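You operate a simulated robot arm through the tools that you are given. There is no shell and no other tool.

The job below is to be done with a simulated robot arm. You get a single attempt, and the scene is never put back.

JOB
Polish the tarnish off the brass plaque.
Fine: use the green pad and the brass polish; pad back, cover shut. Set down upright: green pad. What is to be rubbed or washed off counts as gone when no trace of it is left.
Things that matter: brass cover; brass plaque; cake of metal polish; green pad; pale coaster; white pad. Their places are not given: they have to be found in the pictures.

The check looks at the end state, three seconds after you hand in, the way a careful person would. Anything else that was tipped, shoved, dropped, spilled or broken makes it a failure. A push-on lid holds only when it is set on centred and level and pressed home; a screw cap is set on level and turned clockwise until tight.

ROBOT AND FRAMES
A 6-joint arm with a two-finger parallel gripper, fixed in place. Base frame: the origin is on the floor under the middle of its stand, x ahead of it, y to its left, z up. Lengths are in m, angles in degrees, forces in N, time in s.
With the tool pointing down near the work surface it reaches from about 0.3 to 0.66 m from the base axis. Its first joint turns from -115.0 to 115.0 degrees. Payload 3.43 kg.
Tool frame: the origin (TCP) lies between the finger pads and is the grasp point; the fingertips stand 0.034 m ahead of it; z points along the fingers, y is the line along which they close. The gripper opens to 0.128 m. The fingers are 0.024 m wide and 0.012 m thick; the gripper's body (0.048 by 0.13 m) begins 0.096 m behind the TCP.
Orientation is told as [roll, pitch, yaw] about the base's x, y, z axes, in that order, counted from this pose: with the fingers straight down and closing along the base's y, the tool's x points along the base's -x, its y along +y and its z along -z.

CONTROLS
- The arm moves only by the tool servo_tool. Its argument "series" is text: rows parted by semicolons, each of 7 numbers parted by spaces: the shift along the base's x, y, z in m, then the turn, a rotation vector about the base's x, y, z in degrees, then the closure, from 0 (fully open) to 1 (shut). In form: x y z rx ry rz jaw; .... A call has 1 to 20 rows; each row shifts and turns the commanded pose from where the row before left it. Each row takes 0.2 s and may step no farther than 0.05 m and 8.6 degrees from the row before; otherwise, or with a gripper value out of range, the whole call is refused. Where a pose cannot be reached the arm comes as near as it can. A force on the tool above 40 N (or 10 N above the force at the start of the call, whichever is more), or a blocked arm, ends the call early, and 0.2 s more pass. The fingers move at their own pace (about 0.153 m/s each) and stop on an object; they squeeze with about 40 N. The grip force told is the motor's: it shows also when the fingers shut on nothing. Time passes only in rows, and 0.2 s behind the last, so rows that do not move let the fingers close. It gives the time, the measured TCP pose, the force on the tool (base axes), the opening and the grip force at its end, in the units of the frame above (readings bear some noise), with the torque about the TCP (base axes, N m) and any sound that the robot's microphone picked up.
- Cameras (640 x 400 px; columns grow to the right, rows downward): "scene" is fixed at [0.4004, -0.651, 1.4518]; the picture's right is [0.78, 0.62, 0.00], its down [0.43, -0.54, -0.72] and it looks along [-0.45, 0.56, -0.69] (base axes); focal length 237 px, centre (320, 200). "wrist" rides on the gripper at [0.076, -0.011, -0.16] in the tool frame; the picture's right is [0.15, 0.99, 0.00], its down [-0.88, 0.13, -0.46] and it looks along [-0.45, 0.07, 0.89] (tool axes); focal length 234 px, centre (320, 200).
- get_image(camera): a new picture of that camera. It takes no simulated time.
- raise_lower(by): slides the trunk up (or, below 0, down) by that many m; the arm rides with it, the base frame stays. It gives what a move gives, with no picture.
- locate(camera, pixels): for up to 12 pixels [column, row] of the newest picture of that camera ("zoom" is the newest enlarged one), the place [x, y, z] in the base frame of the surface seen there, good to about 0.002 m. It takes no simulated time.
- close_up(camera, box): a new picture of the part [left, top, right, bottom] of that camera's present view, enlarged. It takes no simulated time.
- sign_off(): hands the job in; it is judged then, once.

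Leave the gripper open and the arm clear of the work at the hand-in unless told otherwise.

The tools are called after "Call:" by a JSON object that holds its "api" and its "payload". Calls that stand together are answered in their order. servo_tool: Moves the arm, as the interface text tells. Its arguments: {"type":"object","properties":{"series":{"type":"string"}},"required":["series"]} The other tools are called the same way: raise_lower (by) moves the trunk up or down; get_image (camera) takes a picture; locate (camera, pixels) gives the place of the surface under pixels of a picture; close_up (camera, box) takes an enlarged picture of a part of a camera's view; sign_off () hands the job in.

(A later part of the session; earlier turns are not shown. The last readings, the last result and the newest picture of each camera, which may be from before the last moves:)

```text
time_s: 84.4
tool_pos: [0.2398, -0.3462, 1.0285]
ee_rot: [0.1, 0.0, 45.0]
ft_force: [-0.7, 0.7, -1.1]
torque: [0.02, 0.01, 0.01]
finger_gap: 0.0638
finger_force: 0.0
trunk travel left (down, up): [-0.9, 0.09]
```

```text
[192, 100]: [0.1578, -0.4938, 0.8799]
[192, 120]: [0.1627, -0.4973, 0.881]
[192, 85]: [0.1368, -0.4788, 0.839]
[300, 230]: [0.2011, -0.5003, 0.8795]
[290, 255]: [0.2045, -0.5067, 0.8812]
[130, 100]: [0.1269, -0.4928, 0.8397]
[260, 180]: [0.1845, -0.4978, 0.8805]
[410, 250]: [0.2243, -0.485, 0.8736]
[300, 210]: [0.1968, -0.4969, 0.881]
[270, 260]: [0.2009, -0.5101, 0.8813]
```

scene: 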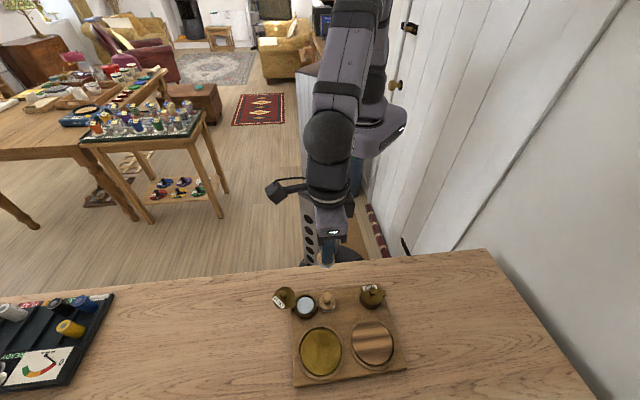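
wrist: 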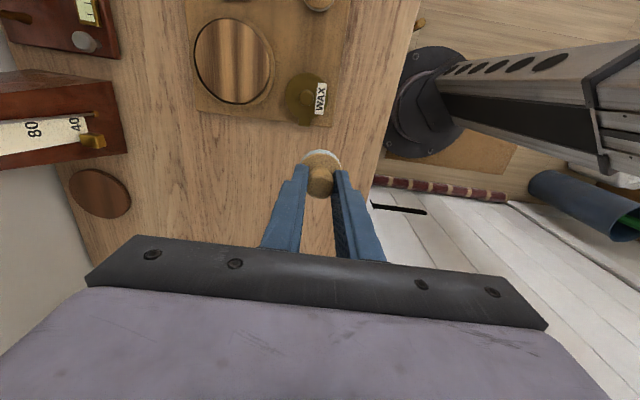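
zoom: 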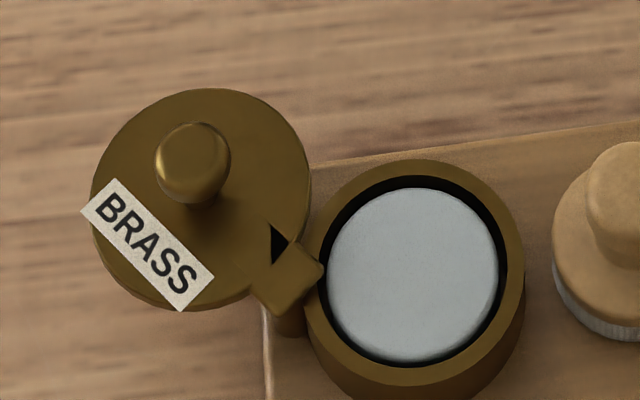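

The little black triangle is only a drawing artefact where the tab and lid overlap. I'll measure the knob top.

Call:
{"api": "locate", "payload": {"camera": "zoom", "pixels": [[192, 135], [192, 150], [192, 165], [170, 150], [215, 150], [95, 190], [200, 300], [305, 150]]}}

```text
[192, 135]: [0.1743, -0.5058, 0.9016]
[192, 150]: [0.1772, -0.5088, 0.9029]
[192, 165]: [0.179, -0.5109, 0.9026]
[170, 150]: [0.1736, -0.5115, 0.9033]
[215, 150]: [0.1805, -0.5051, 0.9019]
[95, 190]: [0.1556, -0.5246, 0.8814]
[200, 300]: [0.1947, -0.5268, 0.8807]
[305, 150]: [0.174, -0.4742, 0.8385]
```

The knob is at about (0.177,-0.509). The cover swings with almost no force, so I'll push its knob back round with closed fingers. They'll follow the arc about the pin (0.206,-0.5105) and turn with it, ending exactly at the shut position. First I'll move above the start point behind the knob, (0.1744,-0.5324), with yaw −3.

Call:
{"api": "servo_tool", "payload": {"series": "-0.0109 -0.031 -0.0014 0 0 -8 0.8; -0.0109 -0.031 -0.0014 0 0 -8 1; -0.0109 -0.031 -0.0014 0 0 -8 1; -0.0109 -0.031 -0.0014 0 0 -8 1; -0.0109 -0.031 -0.0014 0 0 -8 1; -0.0109 -0.0312 -0.0015 0 0 -8 1; 0 0 0 0 0 0 1; 0 0 0 0 0 0 1"}}

Call:
{"api": "servo_tool", "payload": {"series": "0 0 0 0 0 0 1"}}

Call:
{"api": "servo_tool", "payload": {"series": "0 0 0 0 0 0 1"}}

```text
time_s: 86.2
tool_pos: [0.1732, -0.5345, 1.0201]
ee_rot: [0.0, 0.0, -3.1]
ft_force: [0.3, -0.6, 0.8]
torque: [0.0, 0.01, -0.02]
finger_gap: 0.0
finger_force: 32.8
trunk travel left (down, up): [-0.9, 0.09]
```

```text
time_s: 86.6
tool_pos: [0.1727, -0.5334, 1.0191]
ee_rot: [0.0, 0.0, -3.0]
ft_force: [0.0, 0.2, 0.2]
torque: [0.0, -0.02, 0.03]
finger_gap: 0.0003
finger_force: 33.4
trunk travel left (down, up): [-0.9, 0.09]
```

```text
time_s: 87.0
tool_pos: [0.1723, -0.5331, 1.0211]
ee_rot: [0.0, -0.1, -3.0]
ft_force: [-0.5, -0.2, 0.5]
torque: [-0.02, -0.01, 0.01]
finger_gap: 0.0
finger_force: 33.6
trunk travel left (down, up): [-0.9, 0.09]
```

The average is (0.1727,-0.5337,1.020). I'll trim by (+0.0017,+0.001) and descend to z≈0.9215, beside the knob and above the lid.

Call:
{"api": "servo_tool", "payload": {"series": "0.0017 0.001 -0.03 0 0 0 1; 0 0 -0.03 0 0 0 1; 0 0 -0.025 0 0 0 1; 0 0 -0.0136 0 0 0 1; 0 0 0 0 0 0 1; 0 0 0 0 0 0 1"}}

Call:
{"api": "close_up", "payload": {"camera": "scene", "box": [262, 265, 334, 319]}}

Call:
{"api": "close_up", "payload": {"camera": "wrist", "box": [240, 110, 400, 230]}}

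```text
time_s: 88.4
tool_pos: [0.1733, -0.5318, 0.9219]
ee_rot: [0.0, 0.0, -3.0]
ft_force: [-0.4, 0.0, -0.3]
torque: [-0.01, -0.01, 0.04]
finger_gap: 0.0001
finger_force: 32.5
trunk travel left (down, up): [-0.9, 0.09]
```

```text
7.41 times, centred on (298, 292) of scene
```

zoom: 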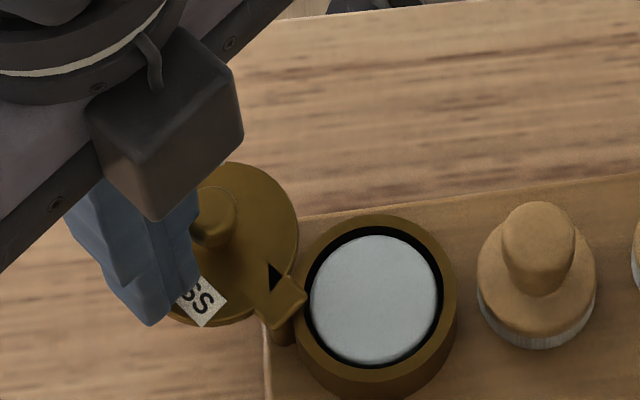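

```text
3.33 times, centred on (320, 170) of wrist
```

zoom: 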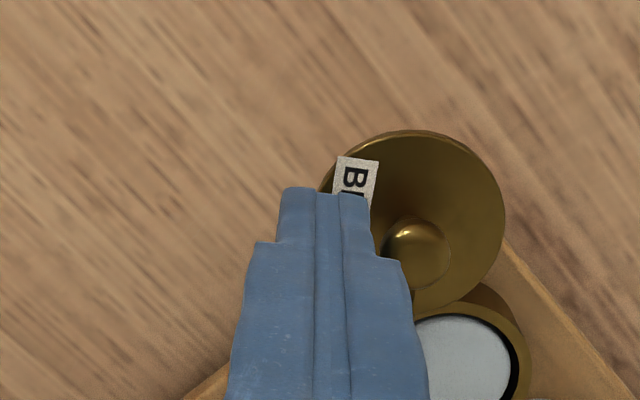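

The closed fingers stand just behind the knob and alongside it. I'll push round the first half of the arc.

Call:
{"api": "servo_tool", "payload": {"series": "0.0005 0.003 0 0 0 0 1; -0.0024 0.0047 0 0 0 -8.25 1; -0.0017 0.005 0 0 0 -8.25 1; -0.00095 0.0052 0 0 0 -8.25 1; -0.0002 0.0053 0 0 0 -8.25 1; 0.0006 0.0052 0 0 0 -8.25 1; 0 0 0 0 0 0 1"}}

Call:
{"api": "close_up", "payload": {"camera": "scene", "box": [260, 260, 404, 380]}}

Call:
{"api": "close_up", "payload": {"camera": "wrist", "box": [240, 110, 400, 230]}}

```text
time_s: 90.0
tool_pos: [0.1713, -0.5028, 0.9208]
ee_rot: [-0.1, 0.0, -44.3]
ft_force: [-0.7, 0.2, 0.6]
torque: [-0.01, -0.01, -0.04]
finger_gap: 0.0002
finger_force: 33.3
trunk travel left (down, up): [-0.9, 0.09]
```

```text
3.33 times, centred on (332, 320) of scene
```

zoom: 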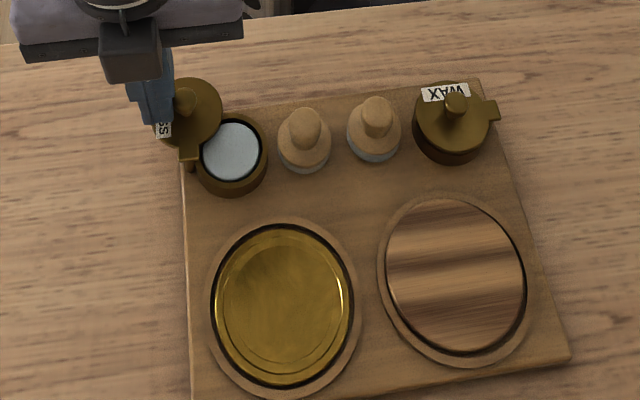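

```text
3.33 times, centred on (320, 170) of wrist
```

zoom: 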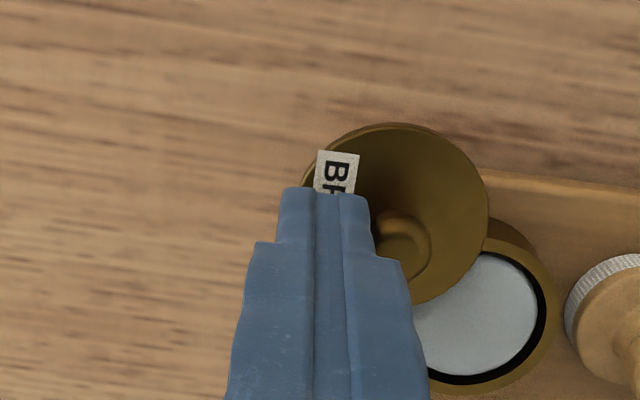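

The cover follows freely and the tray stays put. I'll continue round the arc.

Call:
{"api": "servo_tool", "payload": {"series": "0.0013 0.0051 0 0 0 -8.25 1; 0.002 0.0049 0 0 0 -8.25 1; 0.0027 0.0045 0 0 0 -8.25 1; 0.0033 0.0041 0 0 0 -8.25 1; 0.0039 0.0036 0 0 0 -8.25 1; 0.0044 0.003 0 0 0 -8.25 1; 0 0 0 0 0 0 1"}}

Call:
{"api": "close_up", "payload": {"camera": "scene", "box": [260, 260, 404, 380]}}

Call:
{"api": "close_up", "payload": {"camera": "wrist", "box": [240, 110, 400, 230]}}

```text
time_s: 91.6
tool_pos: [0.1879, -0.4804, 0.9213]
ee_rot: [0.1, 0.0, -93.9]
ft_force: [0.1, -0.1, -0.3]
torque: [-0.02, 0.02, 0.02]
finger_gap: 0.0
finger_force: 33.1
trunk travel left (down, up): [-0.9, 0.09]
```

```text
3.33 times, centred on (332, 320) of scene
```

zoom: 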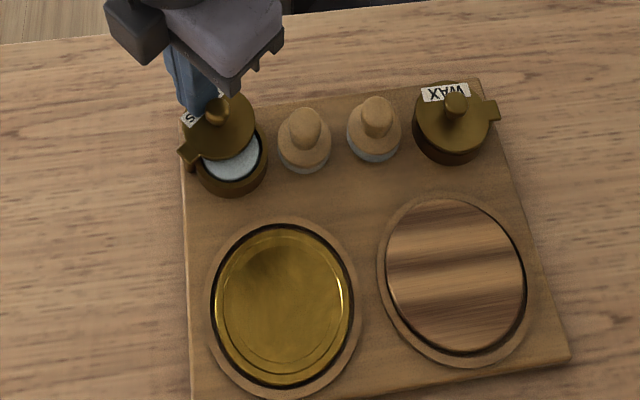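

```text
3.33 times, centred on (320, 170) of wrist
```

zoom: 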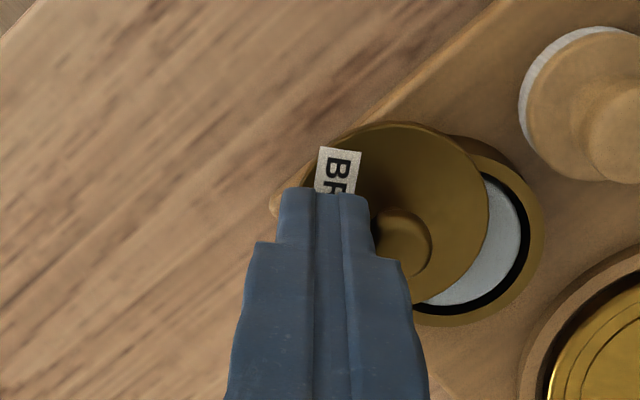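

About 41° remains. I'll do four more steps, then check before the last one.

Call:
{"api": "servo_tool", "payload": {"series": "0.0047 0.0023 0 0 0 -8.25 1; 0.005 0.0016 0 0 0 -8.25 1; 0.0052 0.0009 0 0 0 -8.25 1; 0.0053 0.0001 0 0 0 -8.25 1; 0 0 0 0 0 0 1"}}

Call:
{"api": "close_up", "payload": {"camera": "scene", "box": [260, 260, 404, 380]}}

Call:
{"api": "close_up", "payload": {"camera": "wrist", "box": [240, 110, 400, 230]}}

```text
time_s: 92.8
tool_pos: [0.2089, -0.4735, 0.9206]
ee_rot: [0.0, -0.1, -127.0]
ft_force: [-0.8, -0.3, -0.3]
torque: [0.02, 0.0, -0.01]
finger_gap: 0.0001
finger_force: 33.1
trunk travel left (down, up): [-0.9, 0.09]
```

```text
3.33 times, centred on (332, 320) of scene
```

zoom: 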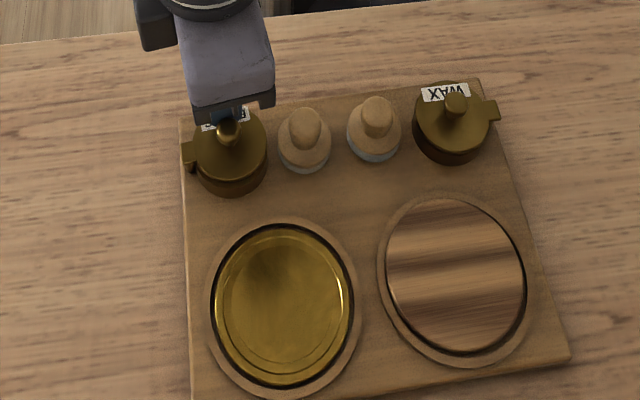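

```text
3.33 times, centred on (320, 170) of wrist
```

zoom: 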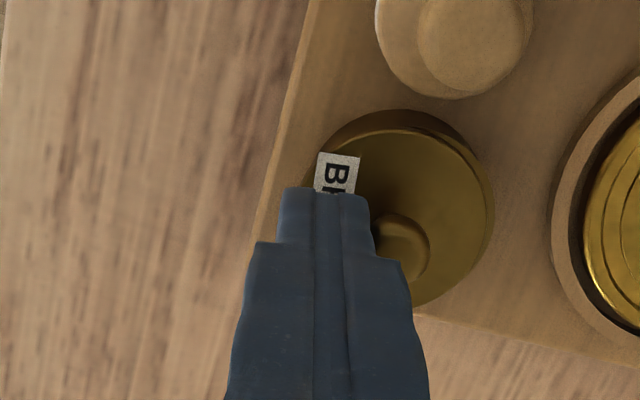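

Nearly shut, about 8° to go. I'll take it in small steps and watch for the stop's force.

Call:
{"api": "servo_tool", "payload": {"series": "0.00262 -0.0003 0 0 0 -4.1 1; 0 0 0 0 0 0 1"}}

Call:
{"api": "servo_tool", "payload": {"series": "0.0013 -0.0002 0 0 0 -2 1; 0 0 0 0 0 0 1"}}

Call:
{"api": "servo_tool", "payload": {"series": "0.0007 -0.0004 0 0 0 -1 1; 0 0 0 0 0 0 1"}}

Call:
{"api": "close_up", "payload": {"camera": "scene", "box": [280, 278, 328, 318]}}

```text
time_s: 93.4
tool_pos: [0.2112, -0.4752, 0.9225]
ee_rot: [0.1, 0.0, -130.9]
ft_force: [1.0, 0.0, 0.9]
torque: [0.05, 0.0, 0.01]
finger_gap: 0.0
finger_force: 33.3
trunk travel left (down, up): [-0.9, 0.09]
```

```text
time_s: 94.0
tool_pos: [0.2122, -0.4759, 0.9214]
ee_rot: [0.0, 0.0, -133.0]
ft_force: [-0.3, 0.2, 0.0]
torque: [-0.01, 0.01, 0.0]
finger_gap: 0.0001
finger_force: 33.3
trunk travel left (down, up): [-0.9, 0.09]
```

```text
time_s: 94.6
tool_pos: [0.213, -0.4757, 0.9225]
ee_rot: [0.0, 0.1, -133.9]
ft_force: [-1.4, 1.9, 0.1]
torque: [0.07, 0.05, -0.03]
finger_gap: 0.0
finger_force: 32.9
trunk travel left (down, up): [-0.9, 0.09]
```

```text
10.00 times, centred on (304, 298) of scene
```

zoom: 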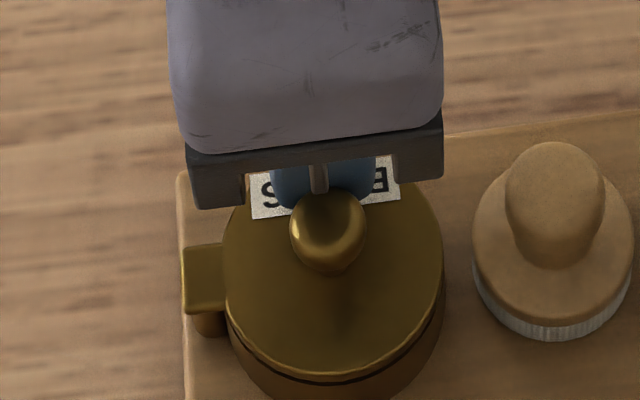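

The stop answers with about 2.4 N, so the cover is shut. I'll back the fingers away from the knob and rise, then check the cover and tray.

Call:
{"api": "servo_tool", "payload": {"series": "-0.004 0.004 0 0 0 0 1; -0.003 0.003 0.01 0 0 0 1; 0 0 0.04 0 0 0 1; 0 0 0.04 0 0 0 1; -0.03 0.03 0.01 0 0 0 1; -0.03 0.03 0 0 0 0 1; 0 0 0 0 0 0 1"}}

Call:
{"api": "close_up", "payload": {"camera": "scene", "box": [260, 260, 404, 380]}}

Call:
{"api": "close_up", "payload": {"camera": "scene", "box": [280, 278, 328, 318]}}

Call:
{"api": "close_up", "payload": {"camera": "scene", "box": [350, 276, 398, 316]}}

```text
time_s: 96.2
tool_pos: [0.1463, -0.4083, 1.0208]
ee_rot: [0.0, 0.1, -133.8]
ft_force: [0.1, -0.5, 0.3]
torque: [0.0, -0.02, 0.0]
finger_gap: 0.0
finger_force: 32.5
trunk travel left (down, up): [-0.9, 0.09]
```

```text
3.33 times, centred on (332, 320) of scene
```

zoom: 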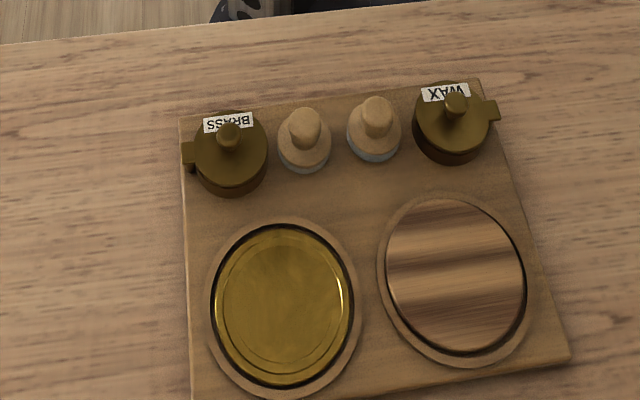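

```text
10.00 times, centred on (304, 298) of scene
```

zoom: 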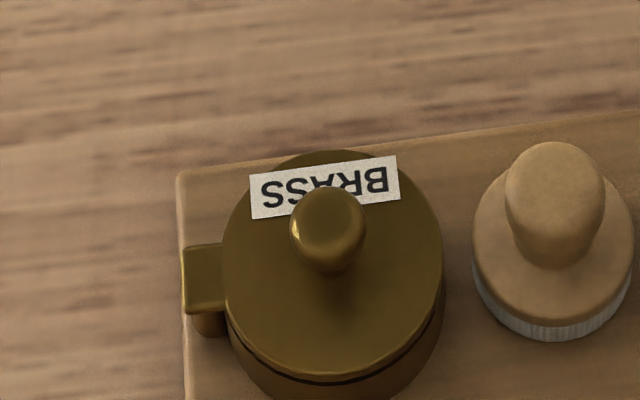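

```text
10.00 times, centred on (374, 296) of scene
```

zoom: 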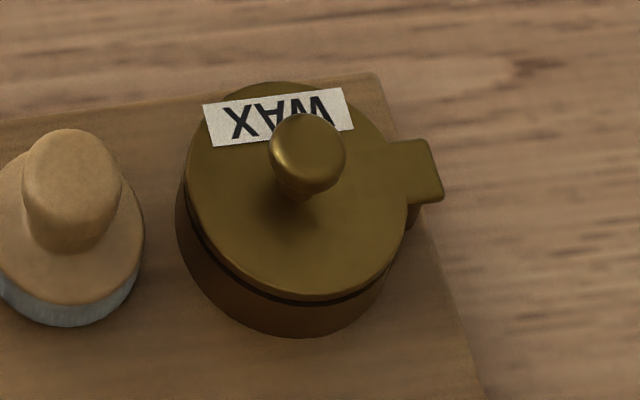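

The cover is shut and both pads are in place. What remains is to put the tray back: it sits about 0.040 m too far in +x and roughly 0.8° turned. I plan to straddle its right-hand corner with the open fingers and push it along −x, which passes through its middle. Before that I'll measure the corner and edges closely.

Call:
{"api": "close_up", "payload": {"camera": "scene", "box": [376, 340, 424, 380]}}

Call:
{"api": "locate", "payload": {"camera": "zoom", "pixels": [[310, 190], [240, 20], [270, 90], [200, 215], [100, 240], [20, 250], [330, 200], [400, 260]]}}

Call:
{"api": "get_image", "payload": {"camera": "scene"}}

```text
10.00 times, centred on (400, 360) of scene
```

zoom: 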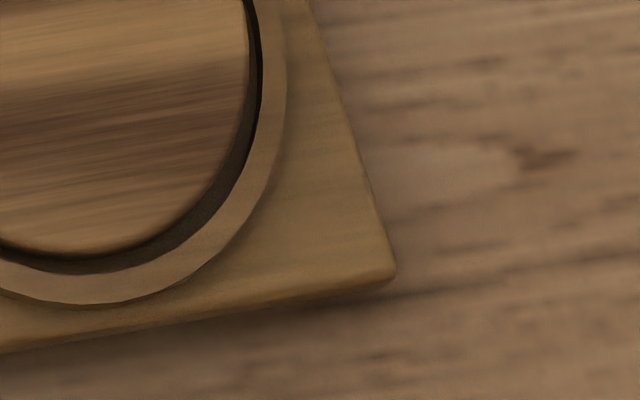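

```text
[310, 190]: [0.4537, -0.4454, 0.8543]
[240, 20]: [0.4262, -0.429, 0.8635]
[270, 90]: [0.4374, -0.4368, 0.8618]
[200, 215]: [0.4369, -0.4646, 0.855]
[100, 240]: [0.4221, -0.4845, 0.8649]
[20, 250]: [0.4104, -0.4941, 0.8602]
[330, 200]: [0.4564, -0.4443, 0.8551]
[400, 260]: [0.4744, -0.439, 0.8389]
```

```text
taken
```

scene: 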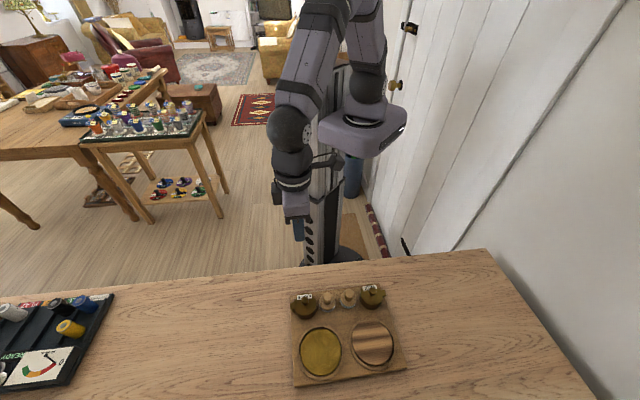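

The corner tip is at zoom (392,272). I'll measure it and points along the two edges.

Call:
{"api": "locate", "payload": {"camera": "zoom", "pixels": [[388, 268], [392, 274], [311, 10], [330, 70], [350, 130], [370, 190], [200, 310], [100, 328], [20, 343], [300, 292]]}}

```text
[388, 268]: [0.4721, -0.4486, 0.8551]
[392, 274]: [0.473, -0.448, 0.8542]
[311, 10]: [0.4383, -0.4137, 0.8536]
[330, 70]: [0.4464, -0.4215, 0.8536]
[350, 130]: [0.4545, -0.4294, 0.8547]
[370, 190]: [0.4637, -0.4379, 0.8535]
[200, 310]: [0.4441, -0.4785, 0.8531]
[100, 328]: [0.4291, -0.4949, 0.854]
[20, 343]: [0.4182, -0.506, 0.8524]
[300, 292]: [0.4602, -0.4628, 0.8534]
```

The corner is at about (0.4735,-0.448) and the edges run at −43.6° and 45.8°. I'll turn the tool back to yaw 0 with the fingers fully open and go above a point just outside the corner.

Call:
{"api": "servo_tool", "payload": {"series": "0.0167 -0.0024 0.005 0 0 7.87 0.5; 0.0167 -0.0024 0.005 0 0 7.87 0; 0.0167 -0.0024 0 0 0 7.87 0; 0.0167 -0.0024 0 0 0 7.87 0; 0.0167 -0.0024 0 0 0 7.87 0; 0.0167 -0.0024 0 0 0 7.87 0; 0.0167 -0.0024 0 0 0 7.87 0; 0.0167 -0.0024 0 0 0 7.87 0; 0.0167 -0.0024 0 0 0 7.87 0; 0.0167 -0.0024 0 0 0 7.87 0; 0.0167 -0.0024 0 0 0 7.87 0; 0.0167 -0.0024 0 0 0 7.87 0; 0.0167 -0.0024 0 0 0 7.87 0; 0.0167 -0.0024 0 0 0 7.87 0; 0.0167 -0.0024 0 0 0 7.87 0; 0.0167 -0.0024 0 0 0 7.87 0; 0.0167 -0.0024 0 0 0 7.87 0; 0 0 0 0 0 0 0; 0 0 0 0 0 0 0"}}

Call:
{"api": "servo_tool", "payload": {"series": "0 0 0 0 0 0 0"}}

Call:
{"api": "servo_tool", "payload": {"series": "0 0 0 0 0 0 0"}}

Call:
{"api": "get_image", "payload": {"camera": "scene"}}

Call:
{"api": "get_image", "payload": {"camera": "wrist"}}

```text
time_s: 100.2
tool_pos: [0.4296, -0.4498, 1.0313]
ee_rot: [0.0, 0.1, 0.0]
ft_force: [0.0, -0.4, -0.7]
torque: [0.0, 0.01, -0.03]
finger_gap: 0.1281
finger_force: 0.1
trunk travel left (down, up): [-0.9, 0.09]
```

```text
time_s: 100.6
tool_pos: [0.4299, -0.4493, 1.0317]
ee_rot: [0.0, 0.0, 0.0]
ft_force: [0.5, 0.3, -0.8]
torque: [-0.03, -0.01, -0.03]
finger_gap: 0.128
finger_force: 0.2
trunk travel left (down, up): [-0.9, 0.09]
```

```text
time_s: 101.0
tool_pos: [0.4291, -0.4499, 1.0312]
ee_rot: [0.1, 0.0, -0.1]
ft_force: [-0.3, 0.6, 0.5]
torque: [-0.03, -0.02, 0.03]
finger_gap: 0.1281
finger_force: 0.1
trunk travel left (down, up): [-0.9, 0.09]
```

```text
taken
```

scene: 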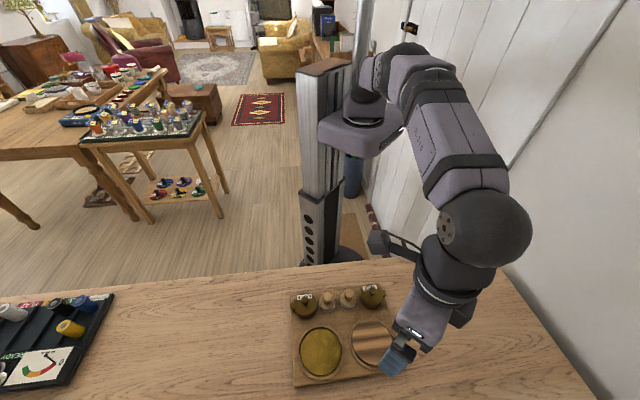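

```text
taken
```

wrist: 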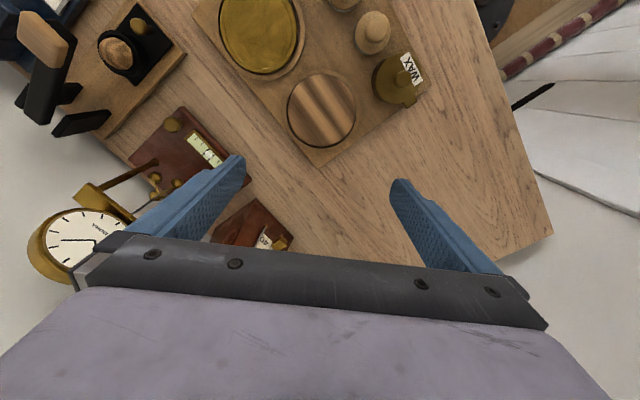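

I'm above the corner. There are other things on the table (a dark wooden box and weights near wrist (190,150) and (250,225)), so I'll measure their nearest points to be sure the fingers don't touch them.

Call:
{"api": "locate", "payload": {"camera": "wrist", "pixels": [[248, 185], [200, 140], [255, 202], [285, 240], [180, 110], [215, 220], [320, 165], [300, 200], [340, 220], [400, 160], [235, 170], [262, 205]]}}

```text
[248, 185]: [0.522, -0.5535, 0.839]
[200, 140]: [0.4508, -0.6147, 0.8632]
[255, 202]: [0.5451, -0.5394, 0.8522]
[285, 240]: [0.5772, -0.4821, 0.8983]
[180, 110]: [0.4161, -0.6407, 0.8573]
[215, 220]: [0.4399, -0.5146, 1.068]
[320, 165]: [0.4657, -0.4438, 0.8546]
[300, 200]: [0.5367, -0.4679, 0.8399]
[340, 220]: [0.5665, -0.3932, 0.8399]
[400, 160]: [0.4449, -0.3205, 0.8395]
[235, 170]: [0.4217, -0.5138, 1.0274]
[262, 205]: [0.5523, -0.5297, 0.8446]
```

The nearest other objects are more than 9 cm from the fingers. I'll lower with the fingers astride the corner until the tips are about 5 mm above the table, TCP z≈0.878.

Call:
{"api": "servo_tool", "payload": {"series": "0 0 -0.04 0 0 0 0; 0 0 -0.04 0 0 0 0; 0 0 -0.04 0 0 0 0; 0 0 -0.025 0 0 0 0; 0 0 -0.007 0 0 0 0; 0 0 0 0 0 0 0; 0 0 0 0 0 0 0"}}

Call:
{"api": "close_up", "payload": {"camera": "scene", "box": [340, 320, 436, 400]}}

Call:
{"api": "get_image", "payload": {"camera": "wrist"}}

```text
time_s: 102.6
tool_pos: [0.4297, -0.4503, 0.8788]
ee_rot: [0.0, 0.0, -0.1]
ft_force: [-0.2, 0.2, -0.5]
torque: [0.03, -0.01, 0.0]
finger_gap: 0.1281
finger_force: 0.0
trunk travel left (down, up): [-0.9, 0.09]
```

```text
5.00 times, centred on (388, 360) of scene
```

zoom: 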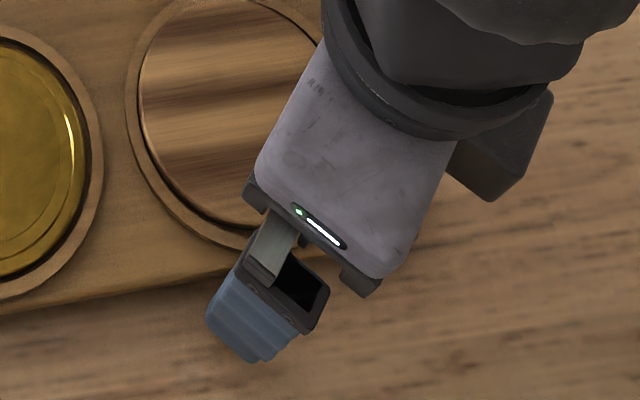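

```text
taken
```

wrist: 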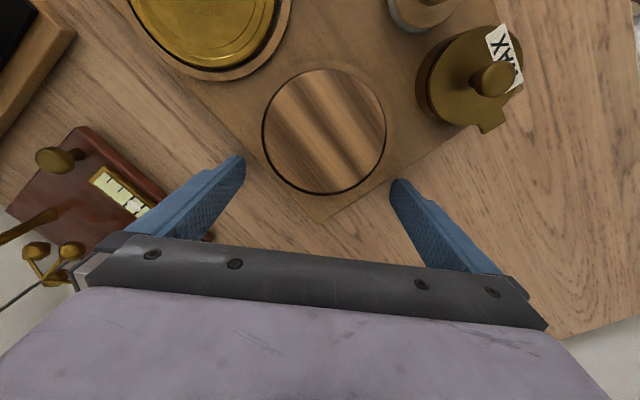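

The fingers straddle the corner. I'll push slowly in −x: about 8 mm to make contact, then a first stretch, and check.

Call:
{"api": "servo_tool", "payload": {"series": "-0.003 0 0 0 0 0 0; -0.003 0 0 0 0 0 0; -0.002 0 0 0 0 0 0; 0 0 0 0 0 0 0"}}

Call:
{"api": "servo_tool", "payload": {"series": "-0.003 0.0002 0 0 0 0 0; -0.003 0.0002 0 0 0 0 0; -0.003 0.0003 0 0 0 0 0; -0.003 0.0003 0 0 0 0 0; 0 0 0 0 0 0 0"}}

Call:
{"api": "get_image", "payload": {"camera": "wrist"}}

Call:
{"api": "close_up", "payload": {"camera": "scene", "box": [260, 260, 404, 380]}}

```text
time_s: 103.6
tool_pos: [0.4236, -0.4489, 0.8801]
ee_rot: [0.0, -0.1, -0.1]
ft_force: [7.8, 3.4, -0.8]
torque: [0.1, -0.34, -0.16]
finger_gap: 0.1283
finger_force: 0.1
trunk travel left (down, up): [-0.9, 0.09]
```

```text
time_s: 104.8
tool_pos: [0.4093, -0.449, 0.8779]
ee_rot: [-0.1, 0.0, 0.0]
ft_force: [10.4, -1.9, 4.2]
torque: [-0.16, -0.23, 0.31]
finger_gap: 0.1279
finger_force: 0.0
trunk travel left (down, up): [-0.9, 0.09]
```

```text
taken
```

wrist: 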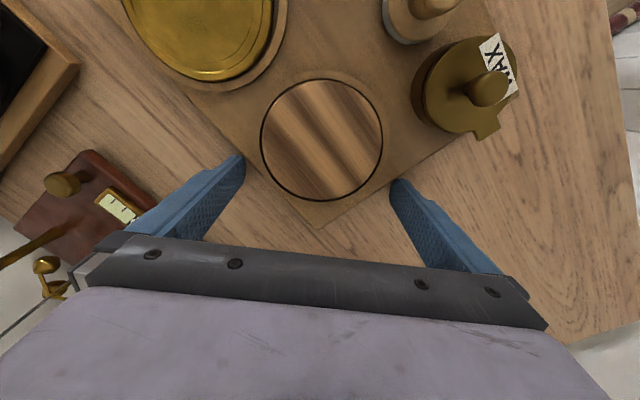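

```text
3.33 times, centred on (332, 320) of scene
```

zoom: 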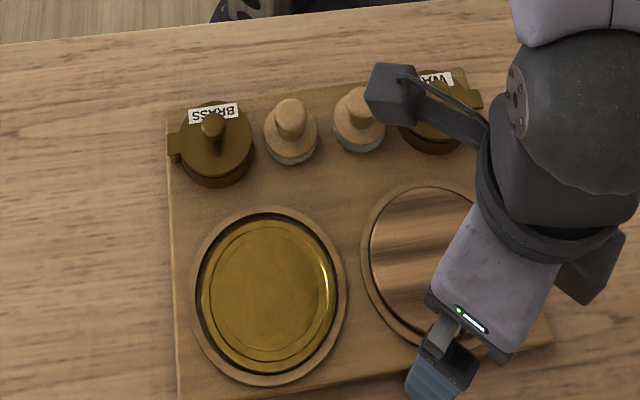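

The tray is moving straight with about 10 N and the pads are standing. I'll measure how far it has come.

Call:
{"api": "locate", "payload": {"camera": "zoom", "pixels": [[213, 120], [361, 98], [291, 110], [267, 292], [178, 145], [172, 118]]}}

Call:
{"api": "close_up", "payload": {"camera": "scene", "box": [272, 278, 312, 308]}}

```text
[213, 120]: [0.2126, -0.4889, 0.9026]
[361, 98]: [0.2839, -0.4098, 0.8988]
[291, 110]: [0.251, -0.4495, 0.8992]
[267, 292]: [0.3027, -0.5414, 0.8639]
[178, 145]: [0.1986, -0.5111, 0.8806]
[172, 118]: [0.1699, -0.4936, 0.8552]
```

```text
13.33 times, centred on (292, 293) of scene
```

zoom: 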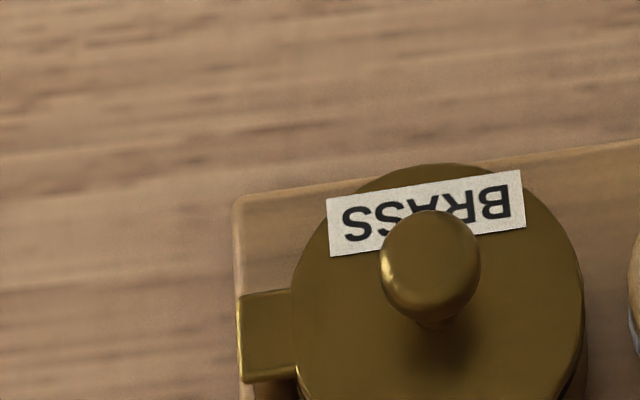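

The tray has moved about 14 mm as wanted but has turned about 2.5° counter-clockwise from the original, judging by the slope of its back edge. I'll continue the corner push by 12 mm with a slight bias to −y and compare again.

Call:
{"api": "servo_tool", "payload": {"series": "-0.003 -0.0005 0 0 0 0 0; -0.003 -0.0005 0 0 0 0 0; -0.003 0 0 0 0 0 0; -0.003 0 0 0 0 0 0; 0 0 0 0 0 0 0"}}

Call:
{"api": "close_up", "payload": {"camera": "scene", "box": [272, 278, 312, 308]}}

Call:
{"api": "close_up", "payload": {"camera": "scene", "box": [260, 260, 404, 380]}}

```text
time_s: 106.0
tool_pos: [0.3987, -0.4489, 0.8797]
ee_rot: [0.1, 0.1, -0.2]
ft_force: [7.2, 1.9, -0.6]
torque: [0.1, -0.23, -0.02]
finger_gap: 0.128
finger_force: 0.1
trunk travel left (down, up): [-0.9, 0.09]
```

```text
13.33 times, centred on (292, 293) of scene
```

zoom: 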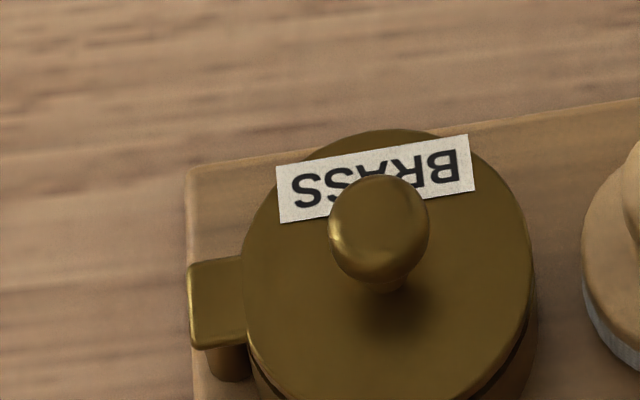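

```text
3.33 times, centred on (332, 320) of scene
```

zoom: 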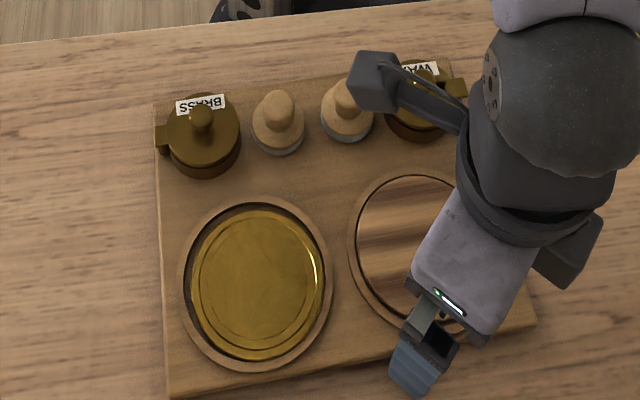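

The remaining correction is about 15 mm in −x and about −3.3° of turn. The corner push keeps adding a little turn, so I'll stop it. Two flat pushes with both fingertips along an edge will be cleaner, since each one sets the tray's angle from the tool's yaw. I'll back off from the corner, rise, and measure the tray exactly.

Call:
{"api": "servo_tool", "payload": {"series": "0.005 0 0 0 0 0 0; 0.007 0 0 0 0 0 0; 0.006 0 0 0 0 0 0; 0 0 0.03 0 0 0 0; 0 0 0.04 0 0 0 0; 0 0 0.04 0 0 0 0; 0 0 0.04 0 0 0 0; -0.04 0.02 0 0 0 0 0; -0.04 0.025 0 0 0 0 0; -0.04 0.025 0 0 0 0 0; -0.04 0.025 0 0 0 0 0; -0.04 0.025 0 0 0 0 0; 0 0 0 0 0 0 0"}}

Call:
{"api": "close_up", "payload": {"camera": "scene", "box": [260, 260, 404, 380]}}

Call:
{"api": "locate", "payload": {"camera": "zoom", "pixels": [[153, 105], [449, 62], [534, 328], [168, 393], [257, 283], [418, 255], [200, 115], [279, 102], [347, 90], [424, 75], [300, 370], [420, 350]]}}

```text
time_s: 108.8
tool_pos: [0.2176, -0.3285, 1.0315]
ee_rot: [0.0, 0.0, -0.2]
ft_force: [0.3, 0.0, -0.3]
torque: [0.06, 0.06, 0.0]
finger_gap: 0.128
finger_force: 0.1
trunk travel left (down, up): [-0.9, 0.09]
```

```text
3.33 times, centred on (332, 320) of scene
```

zoom: 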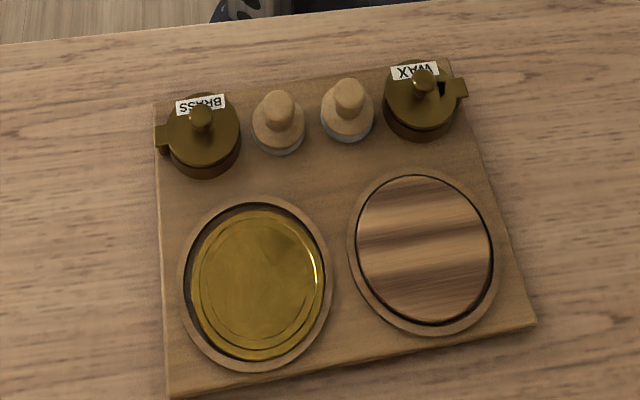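

```text
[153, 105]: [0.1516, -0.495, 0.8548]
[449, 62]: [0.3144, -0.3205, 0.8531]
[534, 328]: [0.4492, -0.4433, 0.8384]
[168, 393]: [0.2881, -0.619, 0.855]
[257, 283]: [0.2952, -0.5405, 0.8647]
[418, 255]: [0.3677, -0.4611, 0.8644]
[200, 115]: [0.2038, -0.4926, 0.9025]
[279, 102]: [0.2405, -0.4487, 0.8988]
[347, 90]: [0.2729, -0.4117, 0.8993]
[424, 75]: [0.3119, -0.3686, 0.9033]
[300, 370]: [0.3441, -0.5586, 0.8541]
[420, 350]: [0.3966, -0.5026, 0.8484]
```

The measurements give clean numbers:
- The original tray angle was 45.0°, with its centre at about (0.2846,-0.4682).
- The tray is now at 47.0°, with its centre at about (0.3006,-0.4703).

First I'll make a flat push on the front edge toward the robot, with yaw −45 and the fingers open along the edge. The gripper will be tilted about 15° outward, so the tips reach past the edge. I'm moving over there.

Call:
{"api": "servo_tool", "payload": {"series": "0.0237 -0.0319 0 0 0 -7.47 0; 0.0237 -0.0319 0 0 0 -7.47 0; 0.0237 -0.0319 0 0 0 -7.47 0; 0.0237 -0.0319 0 0 0 -7.47 0; 0.0237 -0.0319 0 0 0 -7.47 0; 0.0237 -0.0319 0 0 0 -7.47 0; 0 0 0 -5.3 -5.3 0 0; 0 0 0 -5.3 -5.3 0 0; 0.0105 -0.013 0 0 0 0 0; 0.0105 -0.013 0 0 0 0 0; 0 0 0 0 0 0 0; 0 0 0 0 0 0 0"}}

Call:
{"api": "servo_tool", "payload": {"series": "0 0 0 0 0 0 0"}}

Call:
{"api": "get_image", "payload": {"camera": "scene"}}

Call:
{"api": "get_image", "payload": {"camera": "wrist"}}

```text
time_s: 111.4
tool_pos: [0.3779, -0.5462, 1.03]
ee_rot: [0.0, -15.1, -45.0]
ft_force: [0.1, 0.0, -1.0]
torque: [-0.03, 0.02, -0.01]
finger_gap: 0.128
finger_force: 0.0
trunk travel left (down, up): [-0.9, 0.09]
```

```text
time_s: 111.8
tool_pos: [0.3779, -0.547, 1.0286]
ee_rot: [0.0, -15.1, -45.0]
ft_force: [0.3, 0.2, 0.0]
torque: [0.0, -0.01, 0.03]
finger_gap: 0.1278
finger_force: 0.1
trunk travel left (down, up): [-0.9, 0.09]
```

```text
taken
```

scene: 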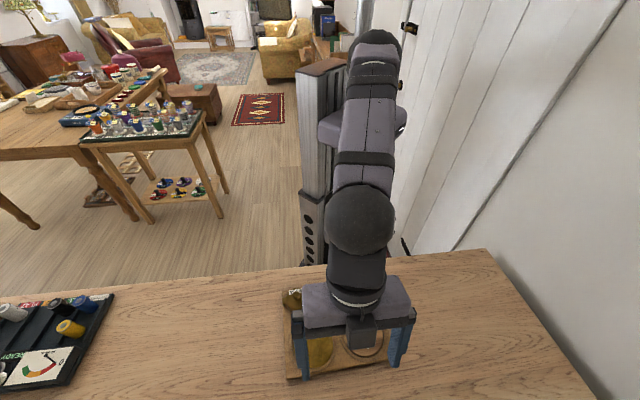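

```text
taken
```

wrist: 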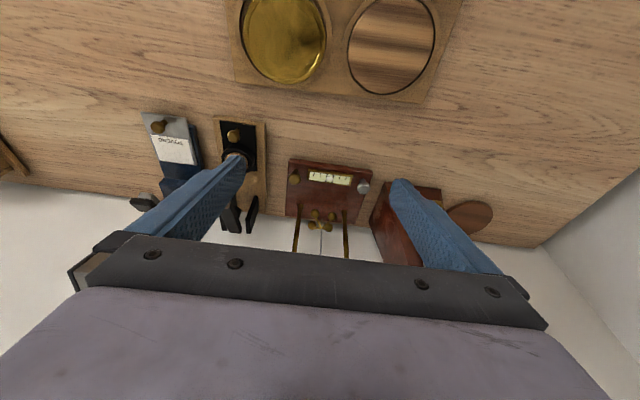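

The tool tilts outward as planned. I'll check the nearest objects in front of the fingers before lowering.

Call:
{"api": "locate", "payload": {"camera": "wrist", "pixels": [[218, 118], [265, 122], [292, 160], [370, 170], [160, 115], [385, 185], [440, 195], [240, 170], [400, 190], [330, 165], [335, 95], [250, 85]]}}

```text
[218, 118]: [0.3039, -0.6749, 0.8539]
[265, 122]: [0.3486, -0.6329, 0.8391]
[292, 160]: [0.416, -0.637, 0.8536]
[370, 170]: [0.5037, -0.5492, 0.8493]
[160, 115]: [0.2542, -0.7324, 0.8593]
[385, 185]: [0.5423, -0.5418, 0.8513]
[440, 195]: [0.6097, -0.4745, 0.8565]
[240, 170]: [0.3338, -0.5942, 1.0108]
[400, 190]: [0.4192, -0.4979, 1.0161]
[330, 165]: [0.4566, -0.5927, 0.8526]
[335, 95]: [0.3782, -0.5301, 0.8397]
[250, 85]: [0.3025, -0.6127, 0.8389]
```

All other objects are at least 2–3 cm beyond the finger path. I'll lower straight down to TCP z≈0.880, outside the front edge.

Call:
{"api": "servo_tool", "payload": {"series": "0 0 -0.04 0 0 0 0; 0 0 -0.04 0 0 0 0; 0 0 -0.035 0 0 0 0; 0 0 -0.02 0 0 0 0; 0 0 -0.01 0 0 0 0; 0 0 0 0 0 0 0; 0 0 0 0 0 0 0"}}

Call:
{"api": "servo_tool", "payload": {"series": "0 0 0 0 0 0 0"}}

Call:
{"api": "get_image", "payload": {"camera": "wrist"}}

Call:
{"api": "close_up", "payload": {"camera": "scene", "box": [260, 280, 420, 400]}}

```text
time_s: 113.4
tool_pos: [0.3796, -0.5476, 0.8852]
ee_rot: [0.0, -15.0, -44.9]
ft_force: [0.1, 0.5, 0.2]
torque: [0.0, 0.0, 0.0]
finger_gap: 0.128
finger_force: 0.2
trunk travel left (down, up): [-0.9, 0.09]
```

```text
time_s: 113.8
tool_pos: [0.3792, -0.5482, 0.8852]
ee_rot: [0.0, -14.9, -45.0]
ft_force: [0.3, 0.2, -0.9]
torque: [-0.02, 0.0, 0.02]
finger_gap: 0.128
finger_force: 0.0
trunk travel left (down, up): [-0.9, 0.09]
```

```text
taken
```

wrist: 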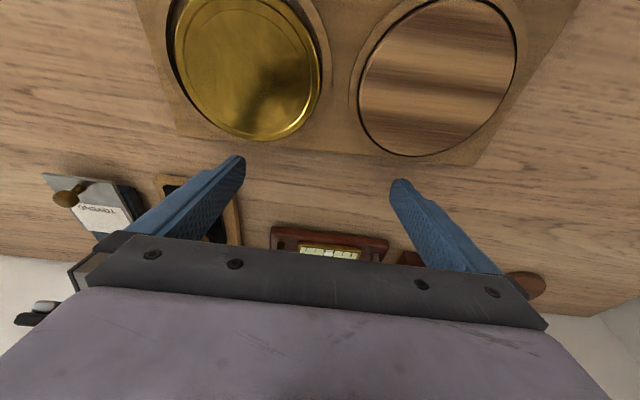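

```text
3.33 times, centred on (340, 340) of scene
```

zoom: 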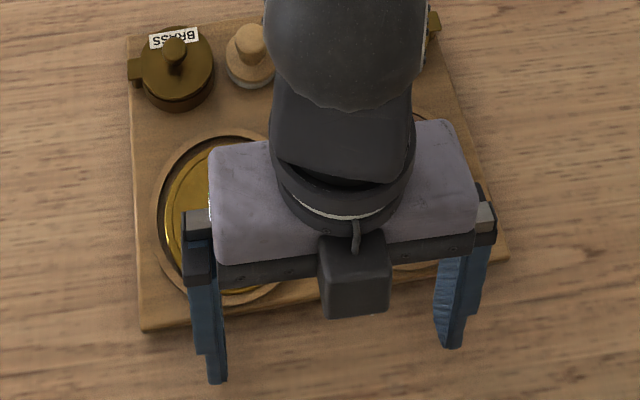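

The fingers stand just in front of the edge. I'll lower the last 4.5 mm, then push toward the robot along (-0.707,+0.707) in small steps.

Call:
{"api": "servo_tool", "payload": {"series": "0 0 -0.0045 0 0 0 0; 0 0 0 0 0 0 0; -0.0021 0.0021 0 0 0 0 0; -0.0021 0.0021 0 0 0 0 0; -0.0021 0.0021 0 0 0 0 0; -0.0021 0.0021 0 0 0 0 0; 0 0 0 0 0 0 0"}}

Call:
{"api": "servo_tool", "payload": {"series": "-0.0014 0.0014 0 0 0 0 0; -0.0014 0.0014 0 0 0 0 0; 0 0 0 0 0 0 0"}}

Call:
{"api": "close_up", "payload": {"camera": "scene", "box": [272, 278, 312, 308]}}

```text
time_s: 115.4
tool_pos: [0.3712, -0.541, 0.881]
ee_rot: [-0.2, -15.4, -44.7]
ft_force: [7.1, -6.2, 3.8]
torque: [-0.26, -0.01, 0.66]
finger_gap: 0.1276
finger_force: 0.1
trunk travel left (down, up): [-0.9, 0.09]
```

```text
time_s: 116.2
tool_pos: [0.3686, -0.5372, 0.8815]
ee_rot: [-0.1, -15.3, -44.8]
ft_force: [8.7, -9.0, 9.4]
torque: [-0.64, 0.26, 0.9]
finger_gap: 0.1279
finger_force: 0.1
trunk travel left (down, up): [-0.9, 0.09]
```

```text
13.33 times, centred on (292, 293) of scene
```

zoom: 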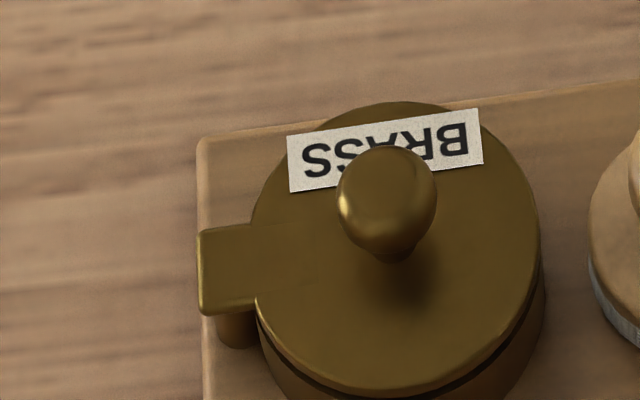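

The left finger pushed first and the tray is turning clockwise as wanted: its back-edge slope went from −0.164 to −0.136. I'll continue.

Call:
{"api": "servo_tool", "payload": {"series": "-0.0014 0.0014 0 0 0 0 0; -0.0014 0.0014 0 0 0 0 0; 0 0 0 0 0 0 0"}}

Call:
{"api": "close_up", "payload": {"camera": "scene", "box": [272, 278, 312, 308]}}

Call:
{"api": "servo_tool", "payload": {"series": "-0.0014 0.0014 0 0 0 0 0; -0.0014 0.0014 0 0 0 0 0; 0 0 0 0 0 0 0"}}

Call:
{"api": "close_up", "payload": {"camera": "scene", "box": [272, 278, 312, 308]}}

```text
time_s: 117.0
tool_pos: [0.365, -0.5335, 0.8802]
ee_rot: [-0.1, -15.2, -44.9]
ft_force: [7.6, -9.5, 6.4]
torque: [-0.58, 0.16, 0.81]
finger_gap: 0.1281
finger_force: 0.1
trunk travel left (down, up): [-0.9, 0.09]
```

```text
13.33 times, centred on (292, 293) of scene
```

zoom: 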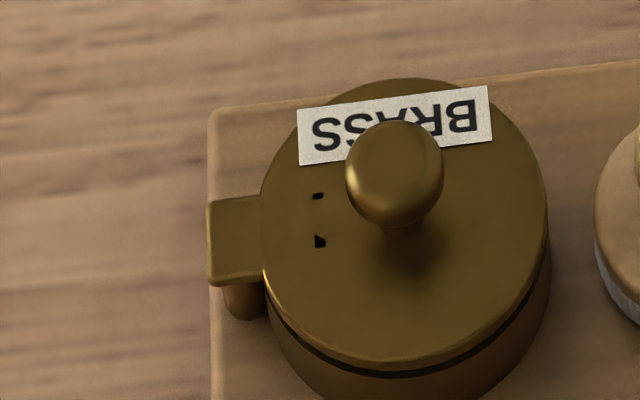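

```text
time_s: 117.8
tool_pos: [0.363, -0.5319, 0.8812]
ee_rot: [-0.1, -15.0, -45.1]
ft_force: [8.8, -8.5, 7.3]
torque: [-0.36, -0.05, 0.08]
finger_gap: 0.1279
finger_force: 0.0
trunk travel left (down, up): [-0.9, 0.09]
```

```text
13.33 times, centred on (292, 293) of scene
```

zoom: 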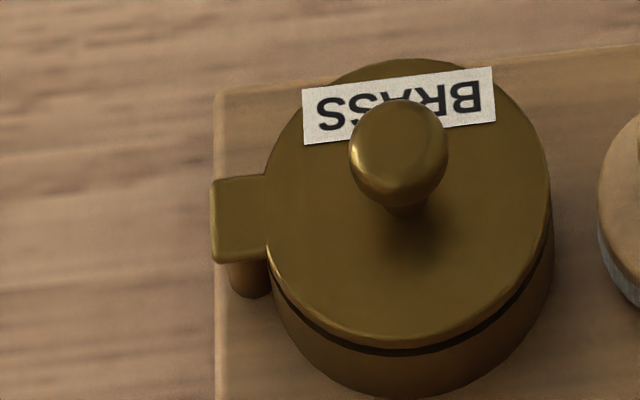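

Both fingers bear evenly now (torque near zero) and the back-edge slope is −0.111 against the original −0.103. About 1.8 mm more is needed in this direction.

Call:
{"api": "servo_tool", "payload": {"series": "-0.0013 0.0013 0 0 0 0 0; 0 0 0 0 0 0 0"}}

Call:
{"api": "close_up", "payload": {"camera": "scene", "box": [272, 278, 312, 308]}}

```text
time_s: 118.4
tool_pos: [0.361, -0.5303, 0.8814]
ee_rot: [-0.1, -15.1, -44.9]
ft_force: [8.7, -8.2, 8.0]
torque: [-0.05, -0.35, -0.19]
finger_gap: 0.1275
finger_force: 0.0
trunk travel left (down, up): [-0.9, 0.09]
```

```text
13.33 times, centred on (292, 293) of scene
```

zoom: 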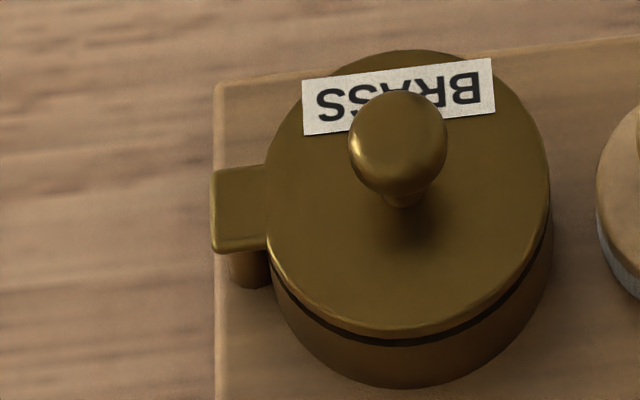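

That matches: once the sideways shift is done, the knob height will equal the original. I'll back the fingers off, rise, straighten the tool and turn to yaw +45 for the second flat push on the right edge.

Call:
{"api": "servo_tool", "payload": {"series": "0.003 -0.003 0 0 0 0 0; 0.0055 -0.0055 0 0 0 0 0; 0 0 0.03 0 0 0 0; 0 0 0.04 0 0 0 0; 0 0 0.04 0 0 0 0; 0 0 0.04 0 0 0 0; 0 0 0 5.3 5.3 0 0; 0 0 0 5.3 5.3 0 0; 0 0 0 0 0 0 0"}}

Call:
{"api": "servo_tool", "payload": {"series": "0.0016 0.0155 0 0 0 7.5 0; 0.0016 0.0155 0 0 0 7.5 0; 0.0016 0.0155 0 0 0 7.5 0; 0.0016 0.0155 0 0 0 7.5 0; 0.0016 0.0155 0 0 0 7.5 0; 0.0016 0.0155 0 0 0 7.5 0; 0.0016 0.0155 0 0 0 7.5 0; 0.0016 0.0155 0 0 0 7.5 0; 0.0016 0.0155 0 0 0 7.5 0; 0.0016 0.0155 0 0 0 7.5 0; 0.0016 0.0155 0 0 0 7.5 0; 0.0016 0.0155 0 0 0 7.5 0; 0 0 0 0 0 0 0; 0 0 0 0 0 0 0"}}

Call:
{"api": "servo_tool", "payload": {"series": "0 0 0 0 0 0 0"}}

Call:
{"api": "get_image", "payload": {"camera": "scene"}}

Call:
{"api": "get_image", "payload": {"camera": "wrist"}}

```text
time_s: 120.4
tool_pos: [0.3664, -0.5326, 1.0307]
ee_rot: [0.0, -3.6, -44.9]
ft_force: [-0.1, -1.1, 0.1]
torque: [0.03, -0.01, 0.02]
finger_gap: 0.1278
finger_force: 0.0
out of reach, approached as far as the arm can: row 8
trunk travel left (down, up): [-0.9, 0.09]
```

```text
time_s: 123.4
tool_pos: [0.3858, -0.3461, 1.0303]
ee_rot: [0.1, -3.7, 45.2]
ft_force: [0.0, 0.1, -0.2]
torque: [-0.02, 0.03, 0.02]
finger_gap: 0.1278
finger_force: 0.0
trunk travel left (down, up): [-0.9, 0.09]
```

```text
time_s: 123.8
tool_pos: [0.3863, -0.3452, 1.0316]
ee_rot: [0.0, -3.7, 45.1]
ft_force: [-0.1, 0.2, -0.2]
torque: [-0.02, -0.01, 0.0]
finger_gap: 0.1281
finger_force: 0.1
trunk travel left (down, up): [-0.9, 0.09]
```

```text
taken
```

scene: 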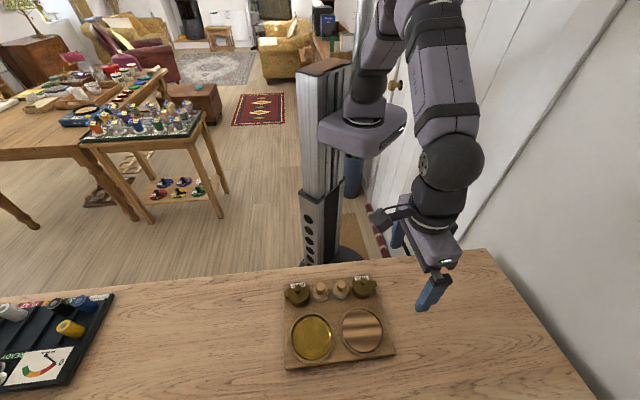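

```text
taken
```

wrist: 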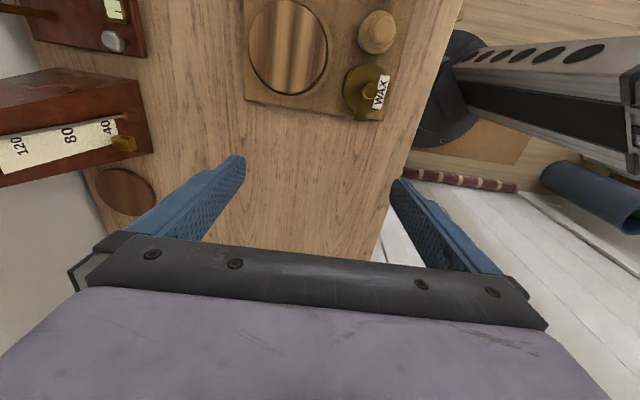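

A small tilt of −3.7° remains because that row was limited by reach. I'll cancel it, shift to (0.3885,-0.353) and lower beside the right edge, which leaves about 12 mm of clearance.

Call:
{"api": "servo_tool", "payload": {"series": "0.0025 -0.0073 0 -2.6 2.6 0 0; 0 0 -0.03 0 0 0 0; 0 0 0 0 0 0 0; 0 0 0 0 0 0 0"}}

Call:
{"api": "servo_tool", "payload": {"series": "0 0 0 0 0 0 0"}}

```text
time_s: 124.8
tool_pos: [0.3872, -0.3555, 1.0012]
ee_rot: [0.1, -0.1, 45.1]
ft_force: [-0.4, -0.5, -0.1]
torque: [0.0, 0.01, 0.01]
finger_gap: 0.128
finger_force: 0.0
trunk travel left (down, up): [-0.9, 0.09]
```

```text
time_s: 125.2
tool_pos: [0.3879, -0.3533, 1.0006]
ee_rot: [0.0, 0.0, 45.1]
ft_force: [-0.4, 0.2, 0.7]
torque: [0.01, -0.01, -0.01]
finger_gap: 0.1279
finger_force: 0.0
trunk travel left (down, up): [-0.9, 0.09]
```

The tool is level and in position. I'll lower to z≈0.879.

Call:
{"api": "servo_tool", "payload": {"series": "0 0 -0.04 0 0 0 0; 0 0 -0.04 0 0 0 0; 0 0 -0.03 0 0 0 0; 0 0 -0.012 0 0 0 0; 0 0 0 0 0 0 0; 0 0 0 0 0 0 0"}}

Call:
{"api": "get_image", "payload": {"camera": "wrist"}}

Call:
{"api": "close_up", "payload": {"camera": "scene", "box": [330, 250, 426, 330]}}

```text
time_s: 126.6
tool_pos: [0.3865, -0.3542, 0.8768]
ee_rot: [0.0, -0.1, 45.1]
ft_force: [-0.7, 0.0, 0.1]
torque: [0.0, 0.03, 0.01]
finger_gap: 0.1279
finger_force: 0.0
trunk travel left (down, up): [-0.9, 0.09]
```

```text
taken
```

wrist: 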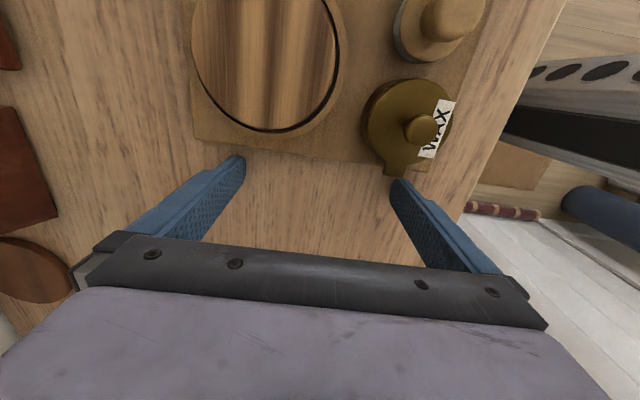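

```text
5.00 times, centred on (378, 290) of scene
```

zoom: 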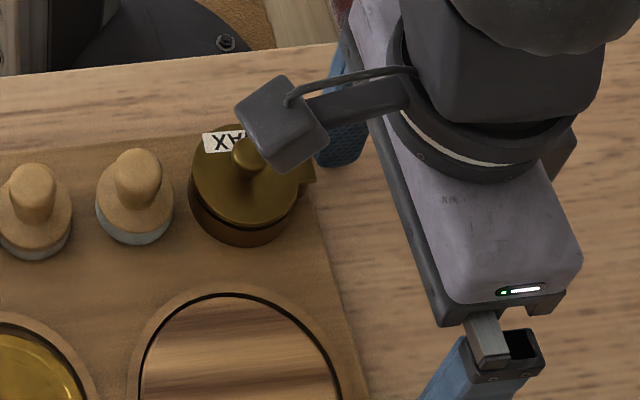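

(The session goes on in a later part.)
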